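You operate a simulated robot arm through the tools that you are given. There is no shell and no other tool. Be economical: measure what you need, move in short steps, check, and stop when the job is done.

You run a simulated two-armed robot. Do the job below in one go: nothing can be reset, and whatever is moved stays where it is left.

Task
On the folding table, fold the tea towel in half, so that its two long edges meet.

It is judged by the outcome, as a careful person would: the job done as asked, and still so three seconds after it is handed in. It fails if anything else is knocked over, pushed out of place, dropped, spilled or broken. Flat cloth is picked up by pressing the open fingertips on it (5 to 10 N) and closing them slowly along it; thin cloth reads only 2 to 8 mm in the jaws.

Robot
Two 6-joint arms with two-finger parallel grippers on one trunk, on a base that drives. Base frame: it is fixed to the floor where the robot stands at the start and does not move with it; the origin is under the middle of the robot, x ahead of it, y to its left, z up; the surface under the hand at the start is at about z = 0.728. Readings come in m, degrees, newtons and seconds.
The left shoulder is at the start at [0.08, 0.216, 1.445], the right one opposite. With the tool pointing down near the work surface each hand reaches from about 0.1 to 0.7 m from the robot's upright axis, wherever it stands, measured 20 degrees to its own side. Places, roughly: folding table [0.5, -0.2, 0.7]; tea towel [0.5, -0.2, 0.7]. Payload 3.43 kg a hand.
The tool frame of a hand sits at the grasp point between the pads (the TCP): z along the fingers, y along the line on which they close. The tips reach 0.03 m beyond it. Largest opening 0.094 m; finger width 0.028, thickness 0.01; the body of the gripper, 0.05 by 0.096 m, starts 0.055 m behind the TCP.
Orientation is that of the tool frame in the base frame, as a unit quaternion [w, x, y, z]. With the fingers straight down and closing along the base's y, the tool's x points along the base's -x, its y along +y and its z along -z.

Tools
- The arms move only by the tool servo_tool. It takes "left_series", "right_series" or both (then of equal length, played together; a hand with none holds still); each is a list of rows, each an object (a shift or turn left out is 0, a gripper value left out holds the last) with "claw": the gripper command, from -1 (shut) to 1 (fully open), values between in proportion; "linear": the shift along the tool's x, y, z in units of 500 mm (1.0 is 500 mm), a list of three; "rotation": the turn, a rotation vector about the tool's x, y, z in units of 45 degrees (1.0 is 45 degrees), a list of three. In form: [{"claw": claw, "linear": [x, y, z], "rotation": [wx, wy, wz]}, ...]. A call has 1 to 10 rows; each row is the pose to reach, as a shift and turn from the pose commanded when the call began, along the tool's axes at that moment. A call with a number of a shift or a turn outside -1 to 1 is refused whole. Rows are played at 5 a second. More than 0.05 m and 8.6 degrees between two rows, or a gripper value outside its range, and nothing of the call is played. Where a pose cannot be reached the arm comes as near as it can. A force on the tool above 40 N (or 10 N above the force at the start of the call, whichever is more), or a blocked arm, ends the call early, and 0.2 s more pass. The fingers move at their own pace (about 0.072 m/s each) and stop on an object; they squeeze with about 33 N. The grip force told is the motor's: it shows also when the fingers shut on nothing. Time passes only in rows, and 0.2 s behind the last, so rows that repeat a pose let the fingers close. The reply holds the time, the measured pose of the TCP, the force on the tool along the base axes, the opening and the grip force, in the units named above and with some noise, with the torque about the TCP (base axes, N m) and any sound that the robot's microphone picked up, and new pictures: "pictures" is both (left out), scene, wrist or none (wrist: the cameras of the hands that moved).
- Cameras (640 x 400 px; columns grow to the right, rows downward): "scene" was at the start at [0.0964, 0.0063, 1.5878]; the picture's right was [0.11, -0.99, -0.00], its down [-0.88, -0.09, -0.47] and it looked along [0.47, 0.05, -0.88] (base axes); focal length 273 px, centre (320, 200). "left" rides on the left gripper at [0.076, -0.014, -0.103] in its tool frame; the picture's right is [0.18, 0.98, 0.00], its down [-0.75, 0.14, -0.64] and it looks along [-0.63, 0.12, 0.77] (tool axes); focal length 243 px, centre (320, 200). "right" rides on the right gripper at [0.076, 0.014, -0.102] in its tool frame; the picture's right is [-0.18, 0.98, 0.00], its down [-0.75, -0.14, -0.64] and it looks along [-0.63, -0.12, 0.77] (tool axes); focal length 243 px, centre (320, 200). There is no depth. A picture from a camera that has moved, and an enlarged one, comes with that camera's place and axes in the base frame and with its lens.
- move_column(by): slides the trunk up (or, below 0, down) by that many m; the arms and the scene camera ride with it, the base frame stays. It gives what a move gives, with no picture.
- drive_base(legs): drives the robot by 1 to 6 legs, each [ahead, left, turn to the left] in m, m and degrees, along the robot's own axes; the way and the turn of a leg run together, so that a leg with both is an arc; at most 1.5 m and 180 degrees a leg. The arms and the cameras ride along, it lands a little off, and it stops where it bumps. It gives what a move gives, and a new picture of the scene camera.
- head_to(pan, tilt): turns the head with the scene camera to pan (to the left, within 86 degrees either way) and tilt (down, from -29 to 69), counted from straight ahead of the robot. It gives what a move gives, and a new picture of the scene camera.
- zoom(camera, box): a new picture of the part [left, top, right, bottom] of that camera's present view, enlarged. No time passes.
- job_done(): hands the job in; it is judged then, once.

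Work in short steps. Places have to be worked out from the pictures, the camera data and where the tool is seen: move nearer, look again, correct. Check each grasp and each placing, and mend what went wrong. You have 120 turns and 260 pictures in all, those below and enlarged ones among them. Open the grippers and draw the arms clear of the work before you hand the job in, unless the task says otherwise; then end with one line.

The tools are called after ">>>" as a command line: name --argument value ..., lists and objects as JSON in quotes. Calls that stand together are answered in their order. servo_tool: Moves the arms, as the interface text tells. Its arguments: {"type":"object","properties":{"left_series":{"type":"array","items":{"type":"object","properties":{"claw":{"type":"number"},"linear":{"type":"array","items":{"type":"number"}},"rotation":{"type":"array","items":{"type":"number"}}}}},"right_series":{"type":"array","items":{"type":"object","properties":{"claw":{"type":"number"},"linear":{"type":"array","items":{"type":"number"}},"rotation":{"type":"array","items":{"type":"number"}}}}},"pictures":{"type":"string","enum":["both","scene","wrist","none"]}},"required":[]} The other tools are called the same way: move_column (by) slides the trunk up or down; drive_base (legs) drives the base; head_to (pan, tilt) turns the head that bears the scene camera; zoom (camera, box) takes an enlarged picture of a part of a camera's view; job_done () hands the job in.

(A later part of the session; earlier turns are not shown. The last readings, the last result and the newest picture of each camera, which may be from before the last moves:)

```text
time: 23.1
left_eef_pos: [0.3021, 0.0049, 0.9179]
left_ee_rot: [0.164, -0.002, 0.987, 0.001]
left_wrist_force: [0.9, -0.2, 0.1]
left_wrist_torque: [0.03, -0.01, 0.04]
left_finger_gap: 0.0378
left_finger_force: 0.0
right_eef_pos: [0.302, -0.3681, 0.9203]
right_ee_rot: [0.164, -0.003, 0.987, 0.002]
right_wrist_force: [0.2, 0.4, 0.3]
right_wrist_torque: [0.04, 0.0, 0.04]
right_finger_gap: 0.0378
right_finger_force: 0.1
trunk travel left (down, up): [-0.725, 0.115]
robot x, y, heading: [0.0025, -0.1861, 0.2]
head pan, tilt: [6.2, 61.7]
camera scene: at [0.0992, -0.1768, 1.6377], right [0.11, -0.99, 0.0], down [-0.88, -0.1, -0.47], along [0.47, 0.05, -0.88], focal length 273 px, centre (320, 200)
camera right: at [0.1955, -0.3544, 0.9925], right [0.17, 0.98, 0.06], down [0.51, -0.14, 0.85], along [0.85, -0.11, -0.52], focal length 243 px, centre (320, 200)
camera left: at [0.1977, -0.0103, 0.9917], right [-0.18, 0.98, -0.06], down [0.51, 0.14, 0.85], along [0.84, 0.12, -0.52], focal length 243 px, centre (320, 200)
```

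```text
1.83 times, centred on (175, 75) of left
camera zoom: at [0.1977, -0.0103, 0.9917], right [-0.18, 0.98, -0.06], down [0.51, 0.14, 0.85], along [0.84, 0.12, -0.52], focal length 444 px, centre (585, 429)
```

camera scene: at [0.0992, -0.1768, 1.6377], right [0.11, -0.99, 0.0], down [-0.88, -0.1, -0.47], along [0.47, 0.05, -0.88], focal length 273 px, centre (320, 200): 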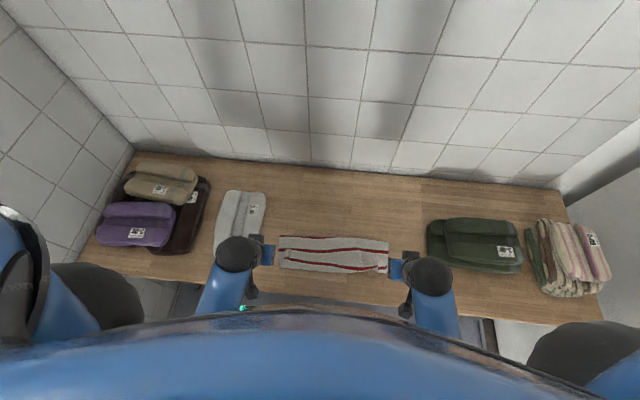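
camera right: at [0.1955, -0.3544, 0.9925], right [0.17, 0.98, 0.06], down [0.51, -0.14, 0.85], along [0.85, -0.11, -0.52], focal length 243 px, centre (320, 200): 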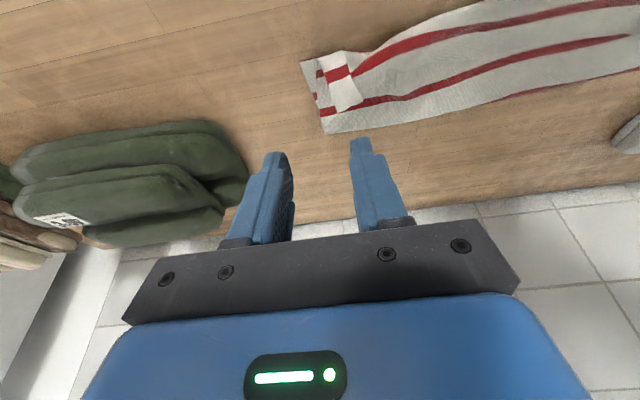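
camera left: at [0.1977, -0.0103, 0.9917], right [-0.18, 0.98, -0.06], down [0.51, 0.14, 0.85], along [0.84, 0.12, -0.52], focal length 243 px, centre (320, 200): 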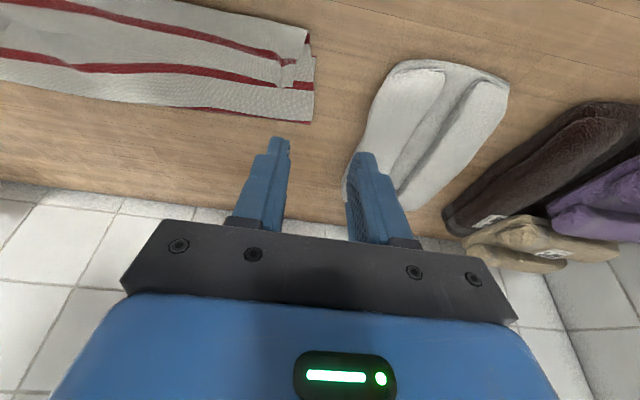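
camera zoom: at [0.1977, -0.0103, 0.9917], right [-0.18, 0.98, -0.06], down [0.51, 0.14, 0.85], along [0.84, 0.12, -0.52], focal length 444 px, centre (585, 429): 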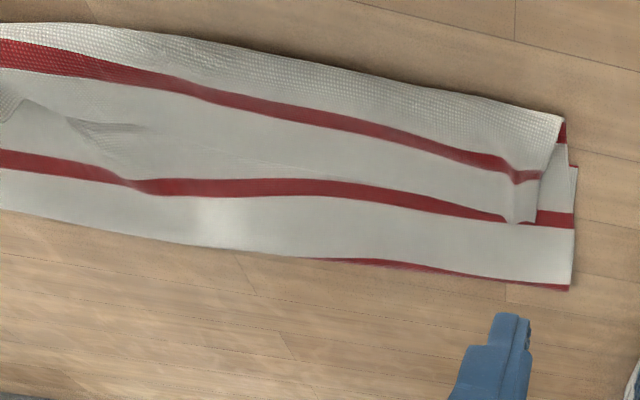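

The centre stripe lies on the crease and the middle of the edges about meet; the two free corners are pleated. I bring both hands vertical above the corners for a close look.

>>> servo_tool --left_series '[{"linear": [-0.03, 0, 0.04], "rotation": [0, 0.14, 0]}, {"linear": [-0.06, 0, 0.08], "rotation": [0, 0.28, 0]}, {"linear": [-0.084, 0, 0.113], "rotation": [0, 0.42, 0]}, {"linear": [-0.084, 0, 0.113], "rotation": [0, 0.42, 0]}]' --right_series '[{"linear": [-0.03, 0, 0.04], "rotation": [0, 0.14, 0]}, {"linear": [-0.06, 0, 0.08], "rotation": [0, 0.28, 0]}, {"linear": [-0.084, 0, 0.113], "rotation": [0, 0.42, 0]}, {"linear": [-0.084, 0, 0.113], "rotation": [0, 0.42, 0]}]' --pictures "wrist"

```text
time: 24.1
left_eef_pos: [0.3585, 0.004, 0.8802]
left_ee_rot: [0.0, -0.002, 1.0, 0.0]
left_wrist_force: [0.2, 1.2, 0.5]
left_wrist_torque: [0.01, -0.03, -0.03]
left_finger_gap: 0.0377
left_finger_force: 0.1
right_eef_pos: [0.3572, -0.3687, 0.8805]
right_ee_rot: [0.001, -0.003, 1.0, 0.001]
right_wrist_force: [-0.2, 0.5, 0.5]
right_wrist_torque: [-0.02, 0.01, -0.02]
right_finger_gap: 0.0377
right_finger_force: 0.0
trunk travel left (down, up): [-0.725, 0.115]
robot x, y, heading: [0.0024, -0.1876, 0.1]
head pan, tilt: [6.2, 61.7]
camera right: at [0.28, -0.3532, 0.9836], right [0.18, 0.98, 0.0], down [0.75, -0.14, 0.64], along [0.63, -0.12, -0.77], focal length 243 px, centre (320, 200)
camera left: at [0.283, -0.0106, 0.9833], right [-0.19, 0.98, 0.0], down [0.75, 0.14, 0.64], along [0.63, 0.12, -0.77], focal length 243 px, centre (320, 200)
```

right: 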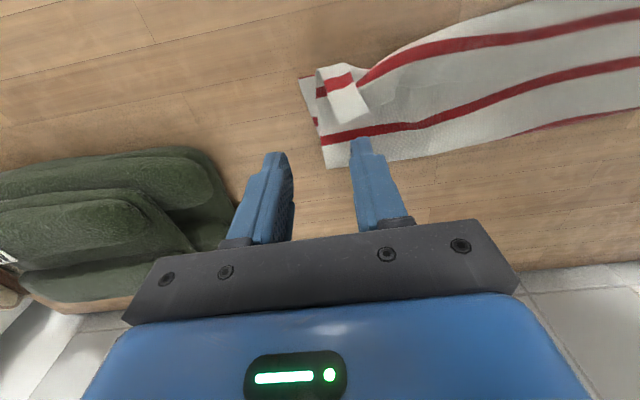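
left: 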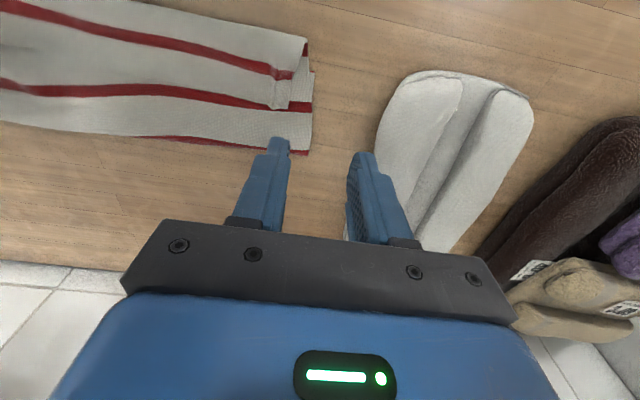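

>>> zoom --camera "right" --box '[270, 30, 470, 180]'

>>> zoom --camera "left" --box '[170, 10, 350, 160]'

```text
2.67 times, centred on (370, 105) of right
camera zoom: at [0.28, -0.3532, 0.9836], right [0.18, 0.98, 0.0], down [0.75, -0.14, 0.64], along [0.63, -0.12, -0.77], focal length 647 px, centre (187, 453)
```

zoom: 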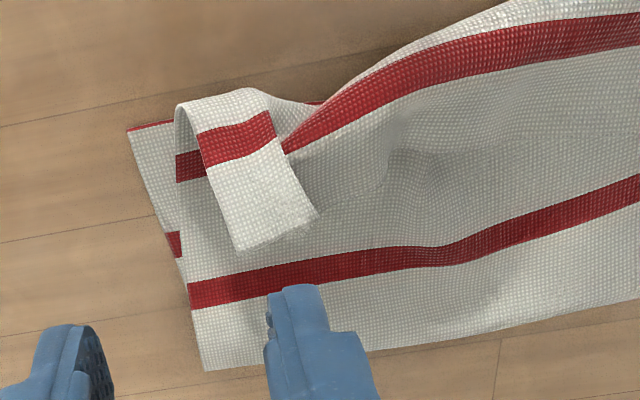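

```text
2.67 times, centred on (260, 85) of left
camera zoom: at [0.283, -0.0106, 0.9833], right [-0.19, 0.98, 0.0], down [0.75, 0.14, 0.64], along [0.63, 0.12, -0.77], focal length 647 px, centre (480, 507)
```

zoom: 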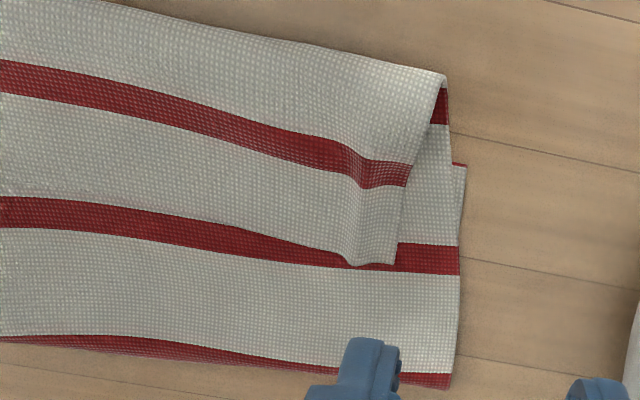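

Now it is clear: the top layer's free edge has folded back on itself (edge lies on top around x≈0.38), because the slack bellied under it. I'll regrip that edge with the grippers yawed 180° (camera on the far side), so they can lie flat and pull the layer taut low over the table. First I test the yaw.

>>> servo_tool --left_series '[{"claw": -0.15, "linear": [0, 0, -0.02], "rotation": [0, 0, 0.18]}, {"linear": [0, 0, -0.04], "rotation": [0, 0, 0.36]}, {"linear": [0, 0, -0.04], "rotation": [0, 0, 0.54]}, {"linear": [0, 0, -0.04], "rotation": [0, 0, 0.72]}, {"linear": [0, 0, -0.04], "rotation": [0, 0, 0.9]}, {"linear": [0, 0, -0.04], "rotation": [0, 0, 1.0]}]' --right_series '[{"claw": -0.15, "linear": [0, 0, -0.02], "rotation": [0, 0, -0.18]}, {"linear": [0, 0, -0.04], "rotation": [0, 0, -0.36]}, {"linear": [0, 0, -0.04], "rotation": [0, 0, -0.54]}, {"linear": [0, 0, -0.04], "rotation": [0, 0, -0.72]}, {"linear": [0, 0, -0.04], "rotation": [0, 0, -0.9]}, {"linear": [0, 0, -0.04], "rotation": [0, 0, -1.0]}]' --pictures "none"

>>> servo_tool --left_series '[{"rotation": [0, 0, 0.18]}, {"rotation": [0, 0, 0.36]}, {"rotation": [0, 0, 0.54]}, {"rotation": [0, 0, 0.72]}, {"rotation": [0, 0, 0.9]}, {"rotation": [0, 0, 1.0]}]' --right_series '[{"rotation": [0, 0, -0.18]}, {"rotation": [0, 0, -0.36]}, {"rotation": [0, 0, -0.54]}, {"rotation": [0, 0, -0.72]}, {"rotation": [0, 0, -0.9]}, {"rotation": [0, 0, -1.0]}]' --pictures "scene"

```text
time: 25.4
left_eef_pos: [0.3592, 0.0068, 0.8989]
left_ee_rot: [0.001, 0.381, 0.924, -0.001]
left_wrist_force: [-0.1, 0.5, 0.0]
left_wrist_torque: [0.01, -0.05, 0.0]
left_finger_gap: 0.0398
left_finger_force: 0.1
right_eef_pos: [0.3584, -0.3683, 0.8989]
right_ee_rot: [0.001, -0.386, 0.923, -0.001]
right_wrist_force: [0.0, 0.5, 1.0]
right_wrist_torque: [-0.01, -0.03, 0.0]
right_finger_gap: 0.0399
right_finger_force: 0.0
trunk travel left (down, up): [-0.725, 0.115]
robot x, y, heading: [-0.0003, -0.1826, 0.3]
head pan, tilt: [6.2, 61.7]
```

```text
time: 26.9
left_eef_pos: [0.3595, 0.0069, 0.9004]
left_ee_rot: [0.0, 0.705, 0.709, 0.0]
left_wrist_force: [0.5, 1.0, 0.2]
left_wrist_torque: [0.01, -0.03, 0.03]
left_finger_gap: 0.0401
left_finger_force: 0.1
right_eef_pos: [0.3589, -0.3677, 0.9003]
right_ee_rot: [-0.001, 0.709, -0.705, 0.002]
right_wrist_force: [-0.1, 0.5, -0.5]
right_wrist_torque: [0.0, 0.03, 0.03]
right_finger_gap: 0.04
right_finger_force: 0.0
trunk travel left (down, up): [-0.725, 0.115]
robot x, y, heading: [-0.0019, -0.1858, 0.4]
head pan, tilt: [6.2, 61.7]
camera scene: at [0.0966, -0.1768, 1.6378], right [0.11, -0.99, 0.0], down [-0.88, -0.1, -0.47], along [0.47, 0.05, -0.88], focal length 273 px, centre (320, 200)
```

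scene: 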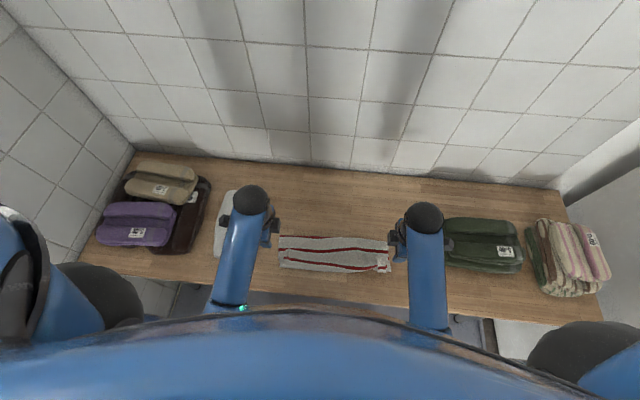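

Yaw works so far. I complete the turn to 180°.

>>> servo_tool --left_series '[{"rotation": [0, 0, 0.18]}, {"rotation": [0, 0, 0.36]}, {"rotation": [0, 0, 0.54]}, {"rotation": [0, 0, 0.72]}, {"rotation": [0, 0, 0.9]}, {"rotation": [0, 0, 1.0]}]' --right_series '[{"rotation": [0, 0, -0.18]}, {"rotation": [0, 0, -0.36]}, {"rotation": [0, 0, -0.54]}, {"rotation": [0, 0, -0.72]}, {"rotation": [0, 0, -0.9]}, {"rotation": [0, 0, -1.0]}]' --pictures "none"

>>> servo_tool --left_series '[{"rotation": [0, 0, 0.18]}, {"rotation": [0, 0, 0.36]}, {"rotation": [0, 0, 0.54]}, {"rotation": [0, 0, 0.72]}, {"rotation": [0, 0, 0.9]}, {"rotation": [0, 0, 1.0]}]' --right_series '[{"rotation": [0, 0, -0.18]}, {"rotation": [0, 0, -0.36]}, {"rotation": [0, 0, -0.54]}, {"rotation": [0, 0, -0.72]}, {"rotation": [0, 0, -0.9]}, {"rotation": [0, 0, -1.0]}]'

```text
time: 28.2
left_eef_pos: [0.3604, 0.0051, 0.8983]
left_ee_rot: [0.0, 0.923, 0.384, -0.001]
left_wrist_force: [-0.9, -0.4, -0.4]
left_wrist_torque: [0.0, 0.0, 0.01]
left_finger_gap: 0.0401
left_finger_force: 0.0
right_eef_pos: [0.3569, -0.3694, 0.9009]
right_ee_rot: [-0.001, 0.925, -0.379, 0.001]
right_wrist_force: [-0.4, -1.1, 1.2]
right_wrist_torque: [-0.03, -0.01, 0.03]
right_finger_gap: 0.0398
right_finger_force: 0.0
trunk travel left (down, up): [-0.725, 0.115]
robot x, y, heading: [-0.0002, -0.186, 0.2]
head pan, tilt: [6.2, 61.7]
```

```text
time: 29.6
left_eef_pos: [0.3583, -0.0015, 0.8985]
left_ee_rot: [0.0, 1.0, 0.003, 0.0]
left_wrist_force: [-0.2, 0.1, 0.5]
left_wrist_torque: [0.03, -0.02, 0.01]
left_finger_gap: 0.0399
left_finger_force: 0.0
left hand out of reach, approached as far as the arm can: row 6
right_eef_pos: [0.3584, -0.3628, 0.9008]
right_ee_rot: [0.001, 1.0, 0.002, 0.001]
right_wrist_force: [0.0, -0.6, 0.1]
right_wrist_torque: [0.01, 0.0, 0.0]
right_finger_gap: 0.0402
right_finger_force: 0.2
right hand out of reach, approached as far as the arm can: row 6
trunk travel left (down, up): [-0.725, 0.115]
robot x, y, heading: [0.0032, -0.1842, 0.4]
head pan, tilt: [6.2, 61.7]
camera scene: at [0.0966, -0.1769, 1.6378], right [0.11, -0.99, 0.0], down [-0.88, -0.1, -0.47], along [0.47, 0.05, -0.88], focal length 273 px, centre (320, 200)
camera right: at [0.433, -0.3753, 1.0037], right [-0.18, -0.98, 0.0], down [-0.76, 0.14, 0.64], along [-0.63, 0.11, -0.77], focal length 243 px, centre (320, 200)
camera left: at [0.4348, 0.0122, 1.0019], right [0.19, -0.98, 0.0], down [-0.75, -0.15, 0.64], along [-0.63, -0.12, -0.77], focal length 243 px, centre (320, 200)
```

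scene: 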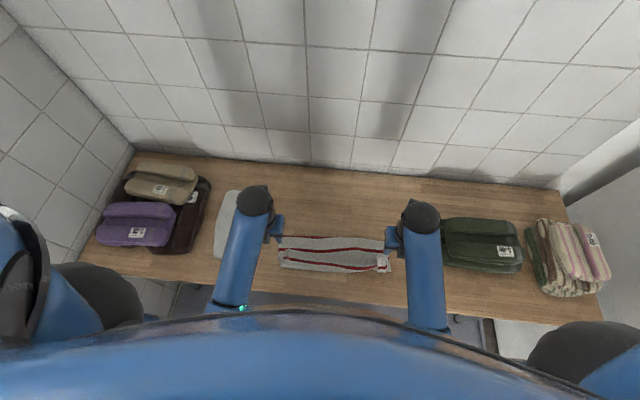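
right: 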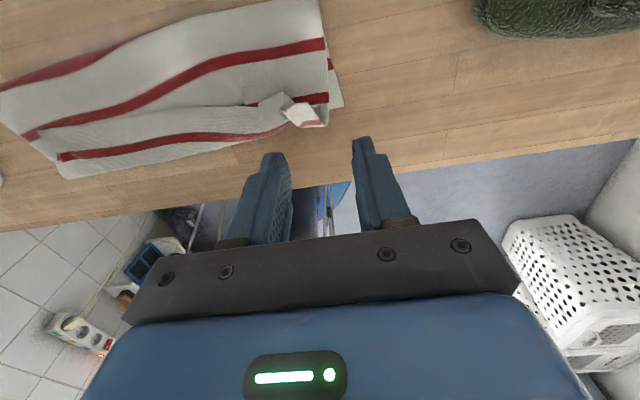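
left: 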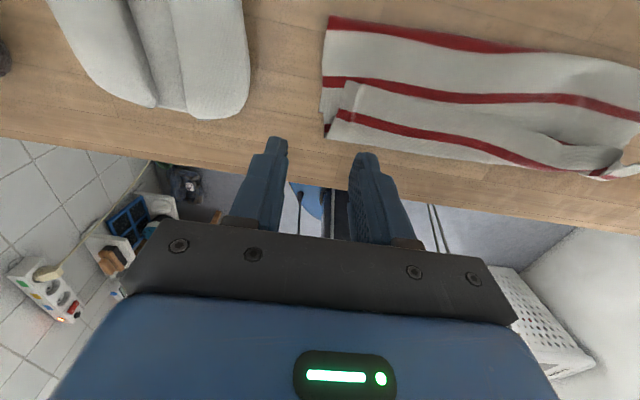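

The yaw flip works, right at the wrist limit. I zoom on the free edge from this side.

>>> zoom --camera "right" --box '[0, 0, 360, 200]'

>>> zoom --camera "left" --box '[290, 0, 640, 200]'

```text
1.78 times, centred on (180, 100) of right
camera zoom: at [0.433, -0.3753, 1.0037], right [-0.18, -0.98, 0.0], down [-0.76, 0.14, 0.64], along [-0.63, 0.11, -0.77], focal length 431 px, centre (569, 378)
```

zoom: 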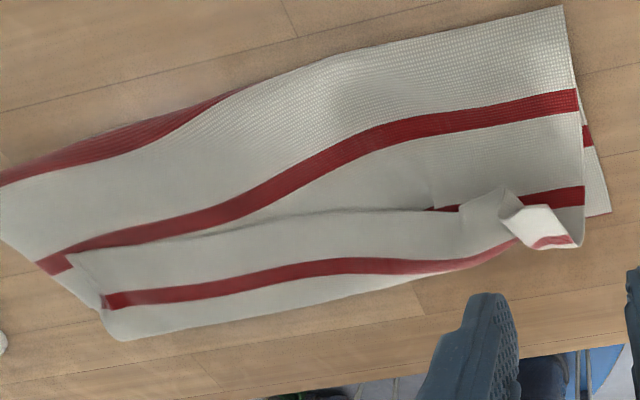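

```text
1.83 times, centred on (465, 100) of left
camera zoom: at [0.4348, 0.0122, 1.0019], right [0.19, -0.98, 0.0], down [-0.75, -0.15, 0.64], along [-0.63, -0.12, -0.77], focal length 444 px, centre (55, 383)
```

zoom: 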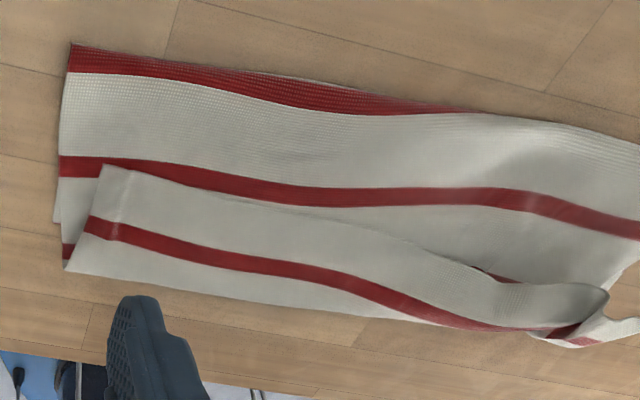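

The picture is clear: flap's free edge lies at about x≈0.374 (left end) and x≈0.358 (toward the right end). I move both hands over that edge, hovering 4 cm above.

>>> servo_tool --left_series '[{"linear": [0.013, 0.035, 0.05]}, {"linear": [0.026, 0.07, 0.1]}, {"linear": [0.039, 0.105, 0.15]}, {"linear": [0.039, 0.105, 0.19]}, {"linear": [0.039, 0.105, 0.19]}]' --right_series '[{"linear": [0.002, -0.05, 0.05]}, {"linear": [0.005, -0.1, 0.1]}, {"linear": [0.005, -0.146, 0.15]}, {"linear": [0.005, -0.146, 0.195]}, {"linear": [0.005, -0.146, 0.195]}]' --pictures "wrist"

```text
time: 30.9
left_eef_pos: [0.3789, -0.0532, 0.8026]
left_ee_rot: [0.0, 1.0, 0.003, 0.001]
left_wrist_force: [-1.0, 0.1, 0.8]
left_wrist_torque: [-0.02, 0.02, 0.05]
left_finger_gap: 0.0396
left_finger_force: 0.0
right_eef_pos: [0.36, -0.2895, 0.8035]
right_ee_rot: [0.0, 1.0, 0.003, 0.002]
right_wrist_force: [0.7, -0.9, -0.9]
right_wrist_torque: [-0.03, 0.02, 0.03]
right_finger_gap: 0.0401
right_finger_force: 0.1
trunk travel left (down, up): [-0.725, 0.115]
robot x, y, heading: [0.002, -0.1823, 0.4]
head pan, tilt: [6.2, 61.7]
camera right: at [0.4352, -0.3024, 0.9065], right [-0.18, -0.98, 0.0], down [-0.76, 0.14, 0.64], along [-0.63, 0.11, -0.77], focal length 243 px, centre (320, 200)
camera left: at [0.4548, -0.0389, 0.9062], right [0.19, -0.98, 0.0], down [-0.75, -0.14, 0.64], along [-0.63, -0.12, -0.77], focal length 243 px, centre (320, 200)
```

right: 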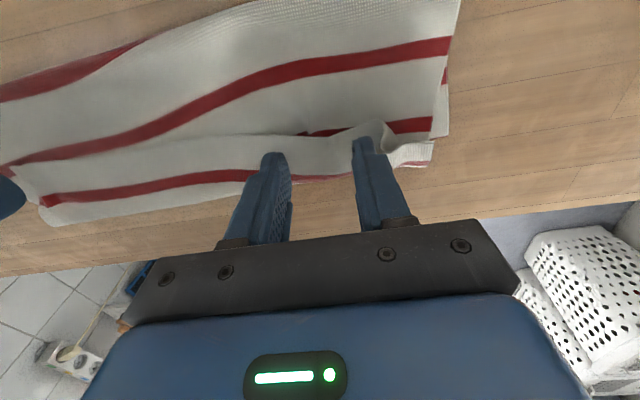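
left: 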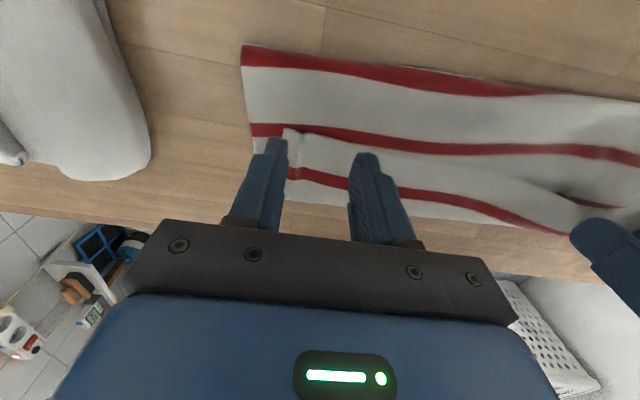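

Hands are placed as intended. I lower to just above contact and then touch lightly.

>>> servo_tool --left_series '[{"linear": [0, 0, 0.03]}, {"linear": [0, 0, 0.06]}, {"linear": [0, 0, 0.07]}, {"linear": [0, 0, 0.074]}, {"linear": [0, 0, 0.074]}]' --right_series '[{"linear": [0, 0, 0.03]}, {"linear": [0, 0, 0.06]}, {"linear": [0, 0, 0.07]}, {"linear": [0, 0, 0.076]}, {"linear": [0, 0, 0.076]}]' --pictures "wrist"

```text
time: 32.0
left_eef_pos: [0.3782, -0.0548, 0.7658]
left_ee_rot: [0.0, 1.0, 0.003, -0.001]
left_wrist_force: [-1.1, 0.3, -0.8]
left_wrist_torque: [0.0, -0.02, 0.02]
left_finger_gap: 0.04
left_finger_force: 0.0
right_eef_pos: [0.3587, -0.2895, 0.7649]
right_ee_rot: [-0.001, 1.0, 0.002, 0.001]
right_wrist_force: [0.3, 0.3, -0.9]
right_wrist_torque: [-0.03, 0.0, -0.02]
right_finger_gap: 0.0399
right_finger_force: 0.1
trunk travel left (down, up): [-0.725, 0.115]
robot x, y, heading: [0.0017, -0.1799, 0.3]
head pan, tilt: [6.2, 61.7]
camera right: at [0.4347, -0.3027, 0.8682], right [-0.18, -0.98, 0.0], down [-0.76, 0.14, 0.64], along [-0.63, 0.11, -0.77], focal length 243 px, centre (320, 200)
camera left: at [0.4548, -0.0398, 0.8693], right [0.19, -0.98, 0.0], down [-0.75, -0.14, 0.64], along [-0.63, -0.12, -0.77], focal length 243 px, centre (320, 200)
```

right: 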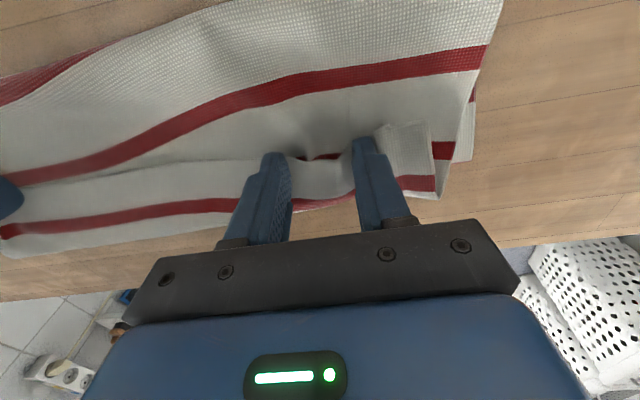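
left: 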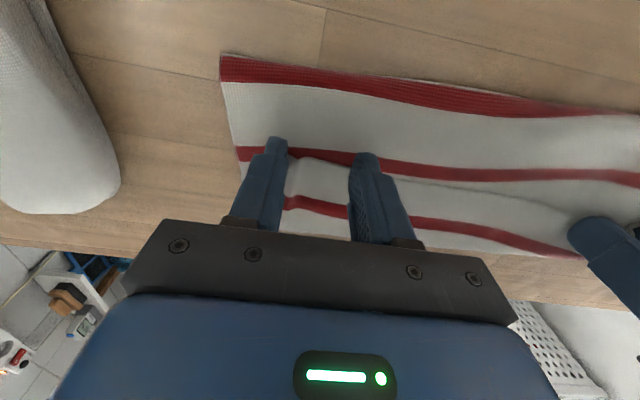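

Fingers straddle the flap edge well; no contact force yet. I press down a few millimetres more.

>>> servo_tool --left_series '[{"linear": [0, 0, 0.003]}, {"linear": [0, 0, 0.006]}, {"linear": [0, 0, 0.008]}, {"linear": [0, 0, 0.008]}]' --right_series '[{"linear": [0, 0, 0.003]}, {"linear": [0, 0, 0.006]}, {"linear": [0, 0, 0.007]}, {"linear": [0, 0, 0.007]}]' --pictures "none"

```text
time: 33.0
left_eef_pos: [0.3789, -0.0547, 0.7629]
left_ee_rot: [0.0, 1.0, 0.003, 0.001]
left_wrist_force: [-0.7, 0.6, -0.4]
left_wrist_torque: [0.01, 0.01, 0.01]
left_finger_gap: 0.04
left_finger_force: 0.0
right_eef_pos: [0.3591, -0.2891, 0.7624]
right_ee_rot: [0.001, 1.0, 0.003, 0.001]
right_wrist_force: [-1.4, 0.1, 3.1]
right_wrist_torque: [-0.03, 0.04, 0.0]
right_finger_gap: 0.0401
right_finger_force: 0.1
trunk travel left (down, up): [-0.725, 0.115]
robot x, y, heading: [0.0, -0.184, 0.3]
head pan, tilt: [6.2, 61.7]
```

Right touches (3 N), left not yet. I lower the left 1.5 mm and right 0.3 mm.

>>> servo_tool --left_series '[{"linear": [0, 0, 0.002]}, {"linear": [0, 0, 0.003]}, {"linear": [0, 0, 0.003]}]' --right_series '[{"linear": [0, 0, 0.0006]}, {"linear": [0, 0, 0.0006]}, {"linear": [0, 0, 0.0006]}]' --pictures "none"

```text
time: 33.9
left_eef_pos: [0.3788, -0.0547, 0.7618]
left_ee_rot: [0.0, 1.0, 0.003, 0.001]
left_wrist_force: [1.3, 0.4, 1.7]
left_wrist_torque: [0.03, 0.0, -0.02]
left_finger_gap: 0.04
left_finger_force: 0.0
right_eef_pos: [0.3604, -0.2887, 0.762]
right_ee_rot: [0.001, 1.0, 0.003, 0.002]
right_wrist_force: [-0.6, -0.3, 3.0]
right_wrist_torque: [-0.09, 0.09, -0.02]
right_finger_gap: 0.0396
right_finger_force: 0.0
trunk travel left (down, up): [-0.725, 0.115]
robot x, y, heading: [-0.0008, -0.1811, 0.2]
head pan, tilt: [6.2, 61.7]
```

Light contact on both. I press another 0.7 mm on the left and close both slowly.

>>> servo_tool --left_series '[{"claw": -0.18, "linear": [0, 0, 0.0014]}, {"claw": -0.26, "linear": [0, 0, 0.0014]}, {"claw": -0.34, "linear": [0, 0, 0.0014]}, {"claw": -0.43, "linear": [0, 0, 0.0014]}, {"claw": -0.52, "linear": [0, 0, 0.0014]}, {"claw": -0.61, "linear": [0, 0, 0.0014]}, {"claw": -0.7, "linear": [0, 0, 0.0014]}, {"claw": -0.8, "linear": [0, 0, 0.0014]}, {"claw": -0.9, "linear": [0, 0, 0.0014]}, {"claw": -1, "linear": [0, 0, 0.0014]}]' --right_series '[{"claw": -0.18, "linear": [0, 0, 0.0008]}, {"claw": -0.26, "linear": [0, 0, 0.0008]}, {"claw": -0.34, "linear": [0, 0, 0.0008]}, {"claw": -0.43, "linear": [0, 0, 0.0008]}, {"claw": -0.52, "linear": [0, 0, 0.0008]}, {"claw": -0.61, "linear": [0, 0, 0.0008]}, {"claw": -0.7, "linear": [0, 0, 0.0008]}, {"claw": -0.8, "linear": [0, 0, 0.0008]}, {"claw": -0.9, "linear": [0, 0, 0.0008]}, {"claw": -1, "linear": [0, 0, 0.0008]}]' --pictures "wrist"

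```text
time: 36.0
left_eef_pos: [0.3783, -0.0547, 0.7618]
left_ee_rot: [0.002, 1.0, 0.003, 0.0]
left_wrist_force: [-0.9, -13.9, 4.1]
left_wrist_torque: [-0.44, 0.0, 0.17]
left_finger_gap: 0.005
left_finger_force: 32.5
right_eef_pos: [0.3594, -0.2888, 0.7608]
right_ee_rot: [-0.002, 1.0, 0.003, 0.003]
right_wrist_force: [0.5, 13.8, 8.0]
right_wrist_torque: [0.42, 0.03, -0.03]
right_finger_gap: 0.0026
right_finger_force: 32.9
trunk travel left (down, up): [-0.725, 0.115]
robot x, y, heading: [0.0024, -0.1813, 0.3]
head pan, tilt: [6.2, 61.7]
camera right: at [0.4353, -0.3019, 0.8647], right [-0.18, -0.98, 0.0], down [-0.76, 0.14, 0.64], along [-0.63, 0.12, -0.77], focal length 243 px, centre (320, 200)
camera left: at [0.4542, -0.0404, 0.8649], right [0.19, -0.98, 0.0], down [-0.75, -0.14, 0.64], along [-0.63, -0.12, -0.77], focal length 243 px, centre (320, 200)
```

right: 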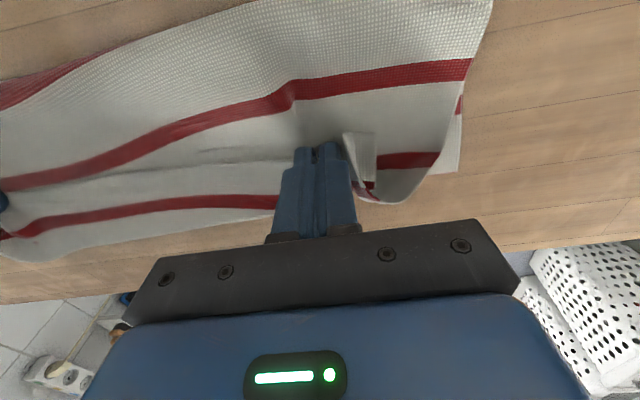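
left: 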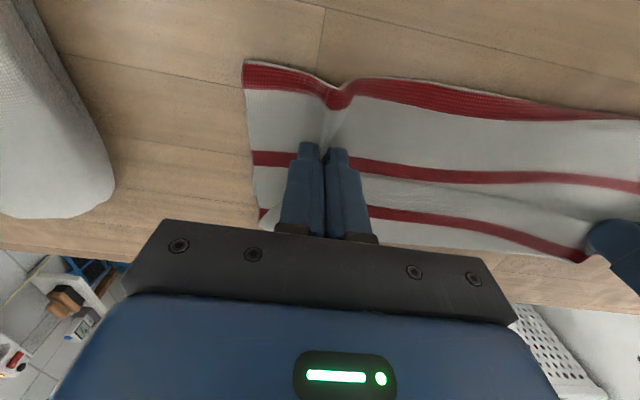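

The pucker reaches into the layer below, so the grip may include more than the flap. I lift 40 mm, with hands eased together, to see what comes up.

>>> servo_tool --left_series '[{"claw": -1, "linear": [0, 0.014, -0.02]}, {"linear": [0, 0.02, -0.05]}, {"linear": [0, 0.02, -0.09]}, {"linear": [0, 0.02, -0.09]}]' --right_series '[{"claw": -1, "linear": [0, -0.014, -0.02]}, {"linear": [0, -0.02, -0.05]}, {"linear": [0, -0.02, -0.09]}, {"linear": [0, -0.02, -0.09]}]' --pictures "wrist"

>>> zoom --camera "scene" --box '[240, 200, 420, 312]'

```text
time: 37.0
left_eef_pos: [0.3772, -0.065, 0.8046]
left_ee_rot: [-0.001, 1.0, 0.003, 0.0]
left_wrist_force: [0.4, 0.0, 0.3]
left_wrist_torque: [0.06, 0.01, -0.02]
left_finger_gap: 0.0044
left_finger_force: 32.6
right_eef_pos: [0.3604, -0.2794, 0.8054]
right_ee_rot: [0.001, 1.0, 0.003, 0.001]
right_wrist_force: [-0.5, 0.2, 0.3]
right_wrist_torque: [0.05, 0.04, 0.01]
right_finger_gap: 0.0021
right_finger_force: 33.5
trunk travel left (down, up): [-0.725, 0.115]
robot x, y, heading: [0.0014, -0.1826, 0.3]
head pan, tilt: [6.2, 61.7]
camera right: at [0.4352, -0.2918, 0.9081], right [-0.18, -0.98, 0.0], down [-0.76, 0.14, 0.64], along [-0.63, 0.11, -0.77], focal length 243 px, centre (320, 200)
camera left: at [0.4539, -0.0502, 0.9086], right [0.19, -0.98, 0.0], down [-0.75, -0.14, 0.64], along [-0.63, -0.12, -0.77], focal length 243 px, centre (320, 200)
```

right: 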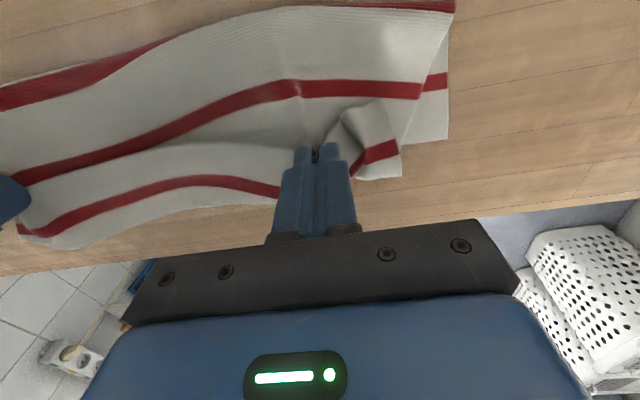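
left: 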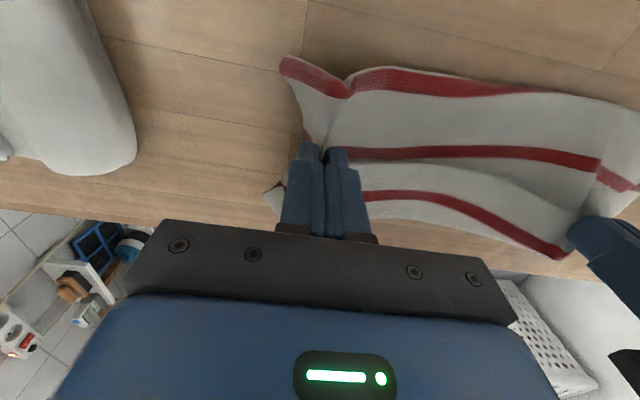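

```text
3.56 times, centred on (330, 256) of scene
camera zoom: at [0.097, -0.1769, 1.6378], right [0.11, -0.99, 0.0], down [-0.88, -0.1, -0.47], along [0.47, 0.05, -0.88], focal length 970 px, centre (284, 1)
```

zoom: 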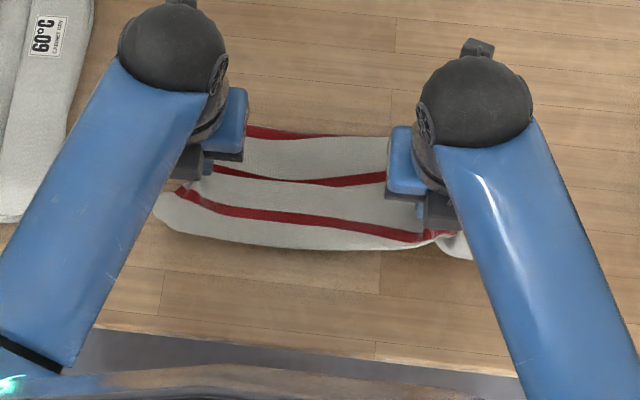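

The left gap (4.4 mm) means two layers; the right (2.1 mm) looks like the flap only. I lower both, open the left one, keep the right.

>>> servo_tool --left_series '[{"claw": -1, "linear": [0, 0, 0.04]}, {"linear": [0, 0, 0.078]}, {"claw": -0.3, "linear": [0, 0, 0.078]}, {"claw": -0.1, "linear": [0, 0, 0.078]}, {"claw": 0.0, "linear": [0, 0, 0.078]}, {"linear": [0, 0, 0.04]}, {"linear": [0, 0, -0.05]}, {"linear": [0, -0.1, -0.1]}, {"linear": [0, -0.18, -0.1]}]' --right_series '[{"claw": -1, "linear": [0, 0, 0.04]}, {"linear": [0, 0, 0.07]}, {"linear": [0, 0, 0.07]}, {"linear": [0, 0, 0.07]}, {"linear": [0, 0, 0.07]}, {"linear": [0, 0, 0.07]}, {"linear": [0, 0, 0.05]}, {"linear": [0, 0, 0.0]}, {"linear": [0, 0, -0.04]}]' --pictures "wrist"

>>> zoom --camera "scene" --box '[240, 200, 420, 312]'

```text
refused: row 8 steps farther than a row can; nothing moved
```

```text
3.56 times, centred on (330, 256) of scene
camera zoom: at [0.097, -0.1769, 1.6378], right [0.11, -0.99, 0.0], down [-0.88, -0.1, -0.47], along [0.47, 0.05, -0.88], focal length 970 px, centre (284, 1)
```

zoom: 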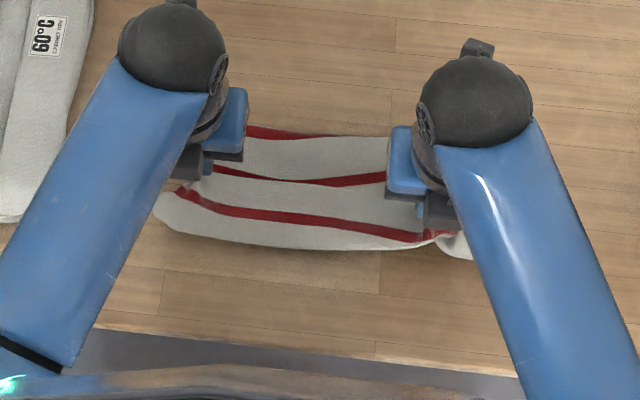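

One row was too long a step; I resend with shorter steps.

>>> servo_tool --left_series '[{"claw": -1, "linear": [0, 0, 0.04]}, {"linear": [0, 0, 0.078]}, {"claw": -0.3, "linear": [0, 0, 0.078]}, {"claw": -0.1, "linear": [0, 0, 0.078]}, {"claw": 0.0, "linear": [0, 0, 0.078]}, {"linear": [0, 0, 0.02]}, {"linear": [0, 0, -0.05]}, {"linear": [0, -0.06, -0.09]}, {"linear": [0, -0.14, -0.1]}, {"linear": [0, -0.18, -0.1]}]' --right_series '[{"claw": -1, "linear": [0, 0, 0.04]}, {"linear": [0, 0, 0.07]}, {"linear": [0, 0, 0.07]}, {"linear": [0, 0, 0.07]}, {"linear": [0, 0, 0.07]}, {"linear": [0, 0, 0.07]}, {"linear": [0, 0, 0.05]}, {"linear": [0, 0, 0.0]}, {"linear": [0, 0, -0.04]}, {"linear": [0, 0, -0.04]}]' --pictures "wrist"

>>> zoom --camera "scene" --box '[240, 200, 420, 312]'

```text
time: 39.2
left_eef_pos: [0.377, -0.0058, 0.8552]
left_ee_rot: [-0.001, 1.0, 0.004, 0.0]
left_wrist_force: [0.5, 0.4, -0.9]
left_wrist_torque: [0.01, 0.0, 0.01]
left_finger_gap: 0.0473
left_finger_force: 0.0
left hand out of reach, approached as far as the arm can: row 9, 10
right_eef_pos: [0.3593, -0.2791, 0.8257]
right_ee_rot: [0.0, 1.0, 0.002, 0.001]
right_wrist_force: [1.0, 0.9, -0.3]
right_wrist_torque: [0.0, -0.05, -0.01]
right_finger_gap: 0.0023
right_finger_force: 32.4
trunk travel left (down, up): [-0.725, 0.115]
robot x, y, heading: [0.0005, -0.1829, 0.4]
head pan, tilt: [6.2, 61.7]
camera right: at [0.4354, -0.2931, 0.9297], right [-0.18, -0.98, 0.0], down [-0.76, 0.14, 0.64], along [-0.63, 0.12, -0.77], focal length 243 px, centre (320, 200)
camera left: at [0.4546, 0.0093, 0.9591], right [0.19, -0.98, 0.0], down [-0.75, -0.15, 0.64], along [-0.63, -0.12, -0.77], focal length 243 px, centre (320, 200)
```

right: 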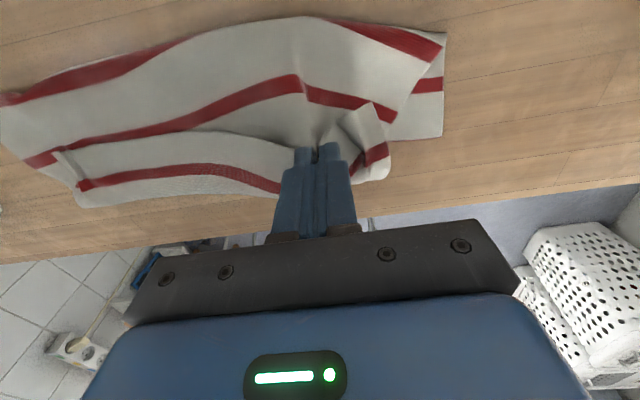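
left: 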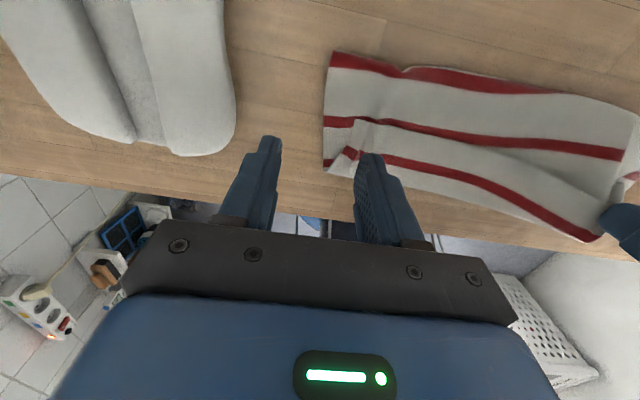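

```text
3.56 times, centred on (330, 256) of scene
camera zoom: at [0.0968, -0.1776, 1.6378], right [0.11, -0.99, 0.0], down [-0.88, -0.1, -0.47], along [0.47, 0.05, -0.88], focal length 970 px, centre (284, 1)
```

zoom: 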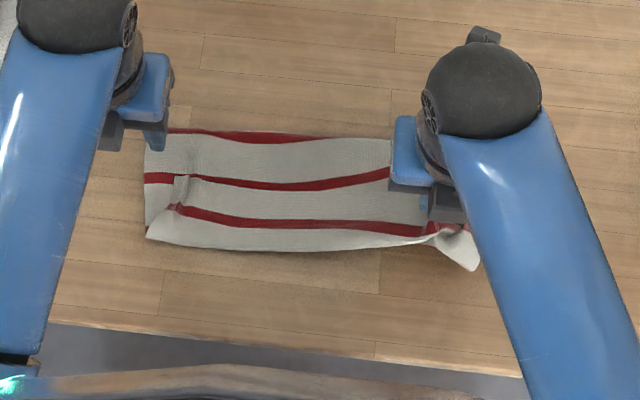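

The right grip also lifts the middle layer. I look closely at the left corner, where the flap has a raised pleat that might be pinched without pressing.

>>> zoom --camera "left" --box '[310, 40, 470, 200]'

>>> zoom --camera "right" --box '[200, 10, 460, 200]'

```text
2.50 times, centred on (390, 120) of left
camera zoom: at [0.4546, 0.0093, 0.9591], right [0.19, -0.98, 0.0], down [-0.75, -0.15, 0.64], along [-0.63, -0.12, -0.77], focal length 606 px, centre (145, 400)
```

zoom: 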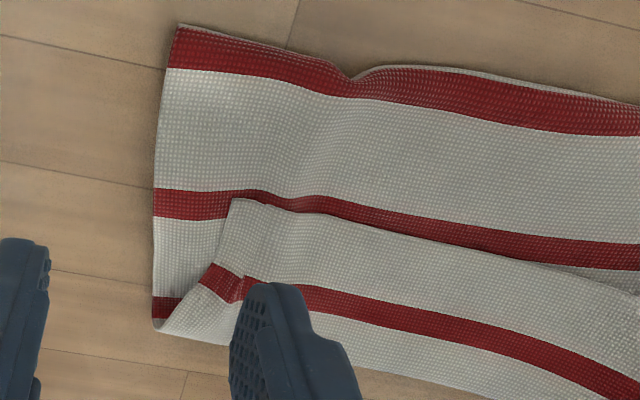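

```text
2.11 times, centred on (330, 105) of right
camera zoom: at [0.4354, -0.2931, 0.9297], right [-0.18, -0.98, 0.0], down [-0.76, 0.14, 0.64], along [-0.63, 0.12, -0.77], focal length 511 px, centre (299, 400)
```

zoom: 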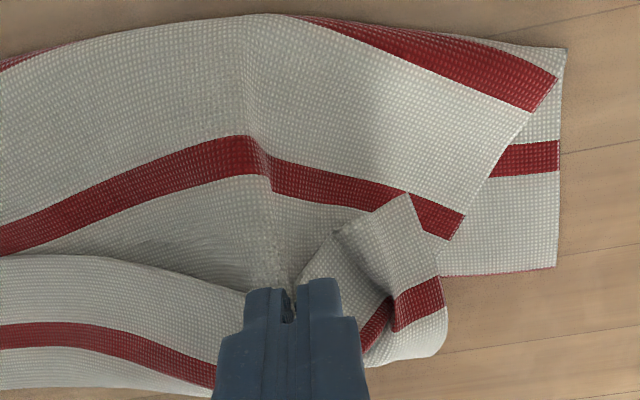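

Right grip holds both layers too. I lower and open it, then back off upward to see how the flap's right corner lies.

>>> servo_tool --right_series '[{"claw": -1, "linear": [0, 0, 0.04]}, {"linear": [0, 0, 0.08]}, {"linear": [0, 0, 0.115]}, {"claw": -0.5, "linear": [0, 0, 0.115]}, {"claw": -0.1, "linear": [0, 0, 0.115]}, {"claw": -0.1, "linear": [0, 0, 0.1]}, {"linear": [0, 0, 0.04]}, {"linear": [0, 0, -0.03]}, {"linear": [0, 0, -0.06]}]' --pictures "wrist"

>>> zoom --camera "right" --box '[200, 10, 460, 200]'

```text
time: 41.2
left_eef_pos: [0.378, -0.0053, 0.8558]
left_ee_rot: [-0.001, 1.0, 0.004, 0.001]
left_wrist_force: [0.5, 0.4, -0.5]
left_wrist_torque: [-0.01, 0.01, 0.0]
left_finger_gap: 0.047
left_finger_force: 0.0
right_eef_pos: [0.359, -0.2783, 0.8564]
right_ee_rot: [0.001, 1.0, 0.002, 0.001]
right_wrist_force: [-0.8, -0.9, -0.2]
right_wrist_torque: [-0.04, 0.03, -0.02]
right_finger_gap: 0.0422
right_finger_force: 0.0
trunk travel left (down, up): [-0.725, 0.115]
robot x, y, heading: [0.0019, -0.182, 0.4]
head pan, tilt: [6.2, 61.7]
camera right: at [0.4349, -0.2913, 0.9585], right [-0.18, -0.98, 0.0], down [-0.76, 0.14, 0.64], along [-0.63, 0.11, -0.77], focal length 243 px, centre (320, 200)
```

right: 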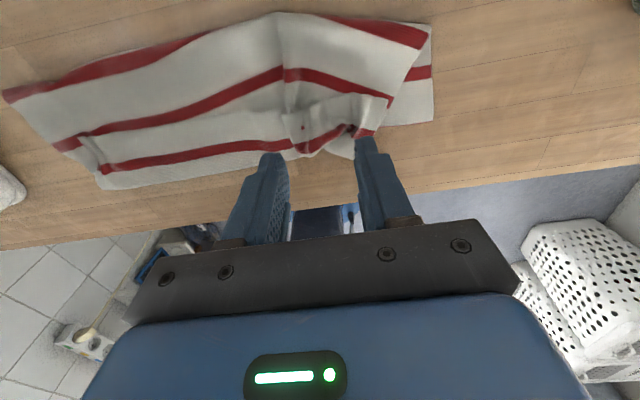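

```text
2.11 times, centred on (330, 105) of right
camera zoom: at [0.4349, -0.2913, 0.9585], right [-0.18, -0.98, 0.0], down [-0.76, 0.14, 0.64], along [-0.63, 0.11, -0.77], focal length 511 px, centre (299, 400)
```

zoom: 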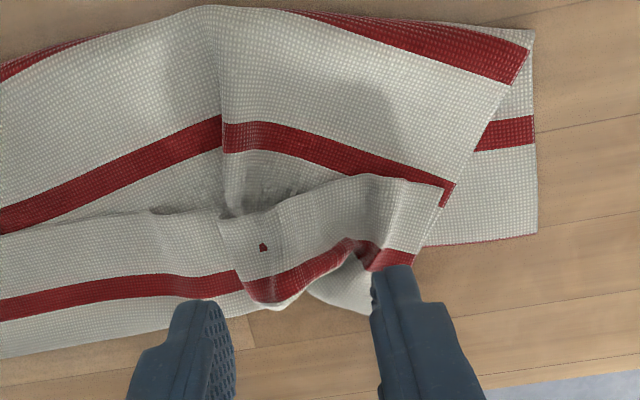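

The right end is wrinkled now, so I'll reset: pick up the near turn (two plies), carry it back toward the far side so the flap hangs free and reopens. I check where the near turn lies.

>>> zoom --camera "scene" --box '[240, 200, 420, 312]'

>>> zoom --camera "right" --box '[0, 0, 460, 200]'

```text
3.56 times, centred on (330, 256) of scene
camera zoom: at [0.0967, -0.1768, 1.6378], right [0.11, -0.99, 0.0], down [-0.88, -0.1, -0.47], along [0.47, 0.05, -0.88], focal length 970 px, centre (284, 1)
```

zoom: 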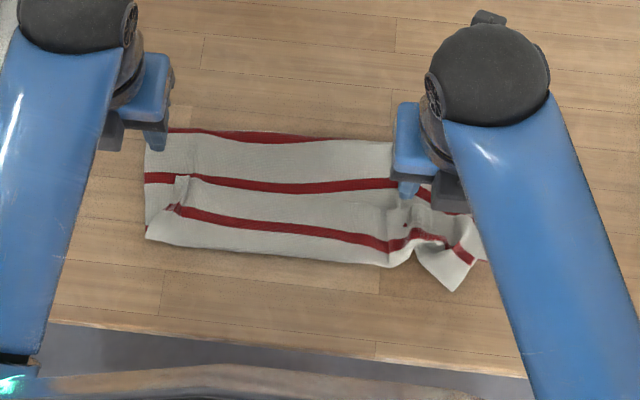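

```text
1.39 times, centred on (230, 100) of right
camera zoom: at [0.4349, -0.2913, 0.9585], right [-0.18, -0.98, 0.0], down [-0.76, 0.14, 0.64], along [-0.63, 0.11, -0.77], focal length 338 px, centre (445, 339)
```

zoom: 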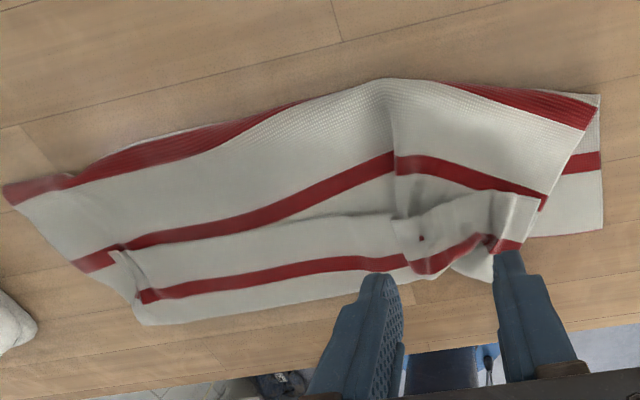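

The near turn lies at x≈0.315. I move both hands above it (y≈−0.065 and −0.25).

>>> servo_tool --left_series '[{"claw": -0.1, "linear": [-0.05, 0.05, 0.0]}, {"linear": [-0.1, 0.12, 0.03]}, {"linear": [-0.1, 0.12, 0.08]}, {"linear": [-0.1, 0.12, 0.13]}, {"linear": [-0.1, 0.12, 0.162]}, {"linear": [-0.1, 0.12, 0.162]}]' --right_series '[{"claw": -0.1, "linear": [-0.03, -0.03, 0.0]}, {"linear": [-0.06, -0.056, 0.03]}, {"linear": [-0.06, -0.056, 0.08]}, {"linear": [-0.06, -0.056, 0.13]}, {"linear": [-0.06, -0.056, 0.162]}, {"linear": [-0.06, -0.056, 0.162]}]' --pictures "wrist"

```text
time: 42.6
left_eef_pos: [0.3298, -0.0663, 0.7752]
left_ee_rot: [0.0, 1.0, 0.003, 0.001]
left_wrist_force: [-0.8, 0.5, -0.8]
left_wrist_torque: [-0.03, -0.03, -0.04]
left_finger_gap: 0.0424
left_finger_force: 0.0
right_eef_pos: [0.3302, -0.2499, 0.7739]
right_ee_rot: [0.0, 1.0, 0.003, 0.001]
right_wrist_force: [-1.2, -0.1, 1.2]
right_wrist_torque: [0.0, -0.01, 0.02]
right_finger_gap: 0.0426
right_finger_force: 0.2
trunk travel left (down, up): [-0.725, 0.115]
robot x, y, heading: [0.0015, -0.1844, 0.2]
head pan, tilt: [6.2, 61.7]
camera right: at [0.4057, -0.2635, 0.8772], right [-0.18, -0.98, 0.0], down [-0.76, 0.14, 0.64], along [-0.63, 0.11, -0.77], focal length 243 px, centre (320, 200)
camera left: at [0.4061, -0.0519, 0.8783], right [0.19, -0.98, 0.0], down [-0.75, -0.14, 0.64], along [-0.63, -0.12, -0.77], focal length 243 px, centre (320, 200)
```

right: 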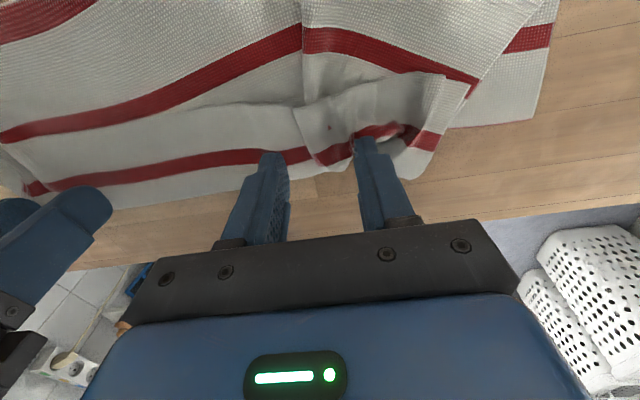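
left: 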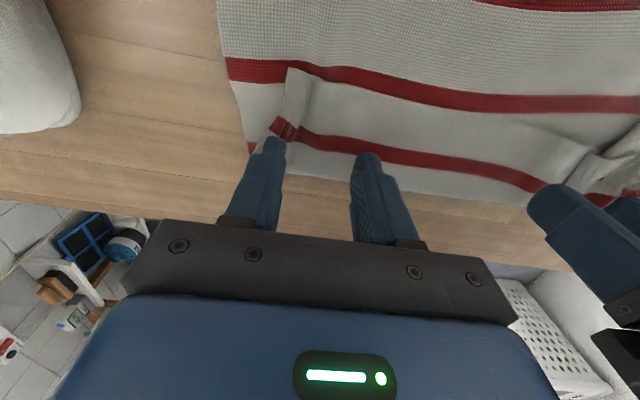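

Good: fingers are just inside the near turn. I press down and shift 6 mm nearer.

>>> servo_tool --left_series '[{"linear": [-0.012, 0, 0.01]}, {"linear": [-0.012, 0, 0.022]}, {"linear": [-0.012, 0, 0.03]}, {"linear": [-0.012, 0, 0.03]}]' --right_series '[{"linear": [-0.012, 0, 0.01]}, {"linear": [-0.012, 0, 0.02]}, {"linear": [-0.012, 0, 0.027]}, {"linear": [-0.012, 0, 0.027]}]' --pictures "none"

```text
time: 43.6
left_eef_pos: [0.321, -0.0665, 0.76]
left_ee_rot: [0.0, 1.0, 0.003, 0.001]
left_wrist_force: [-0.1, 0.3, 7.1]
left_wrist_torque: [0.22, -0.07, 0.02]
left_finger_gap: 0.0423
left_finger_force: 0.1
right_eef_pos: [0.3237, -0.2509, 0.7615]
right_ee_rot: [0.001, 1.0, 0.003, 0.002]
right_wrist_force: [-0.9, 0.7, 13.0]
right_wrist_torque: [-0.28, -0.12, -0.09]
right_finger_gap: 0.0423
right_finger_force: 0.2
trunk travel left (down, up): [-0.725, 0.115]
robot x, y, heading: [0.0001, -0.183, 0.2]
head pan, tilt: [6.2, 61.7]
```

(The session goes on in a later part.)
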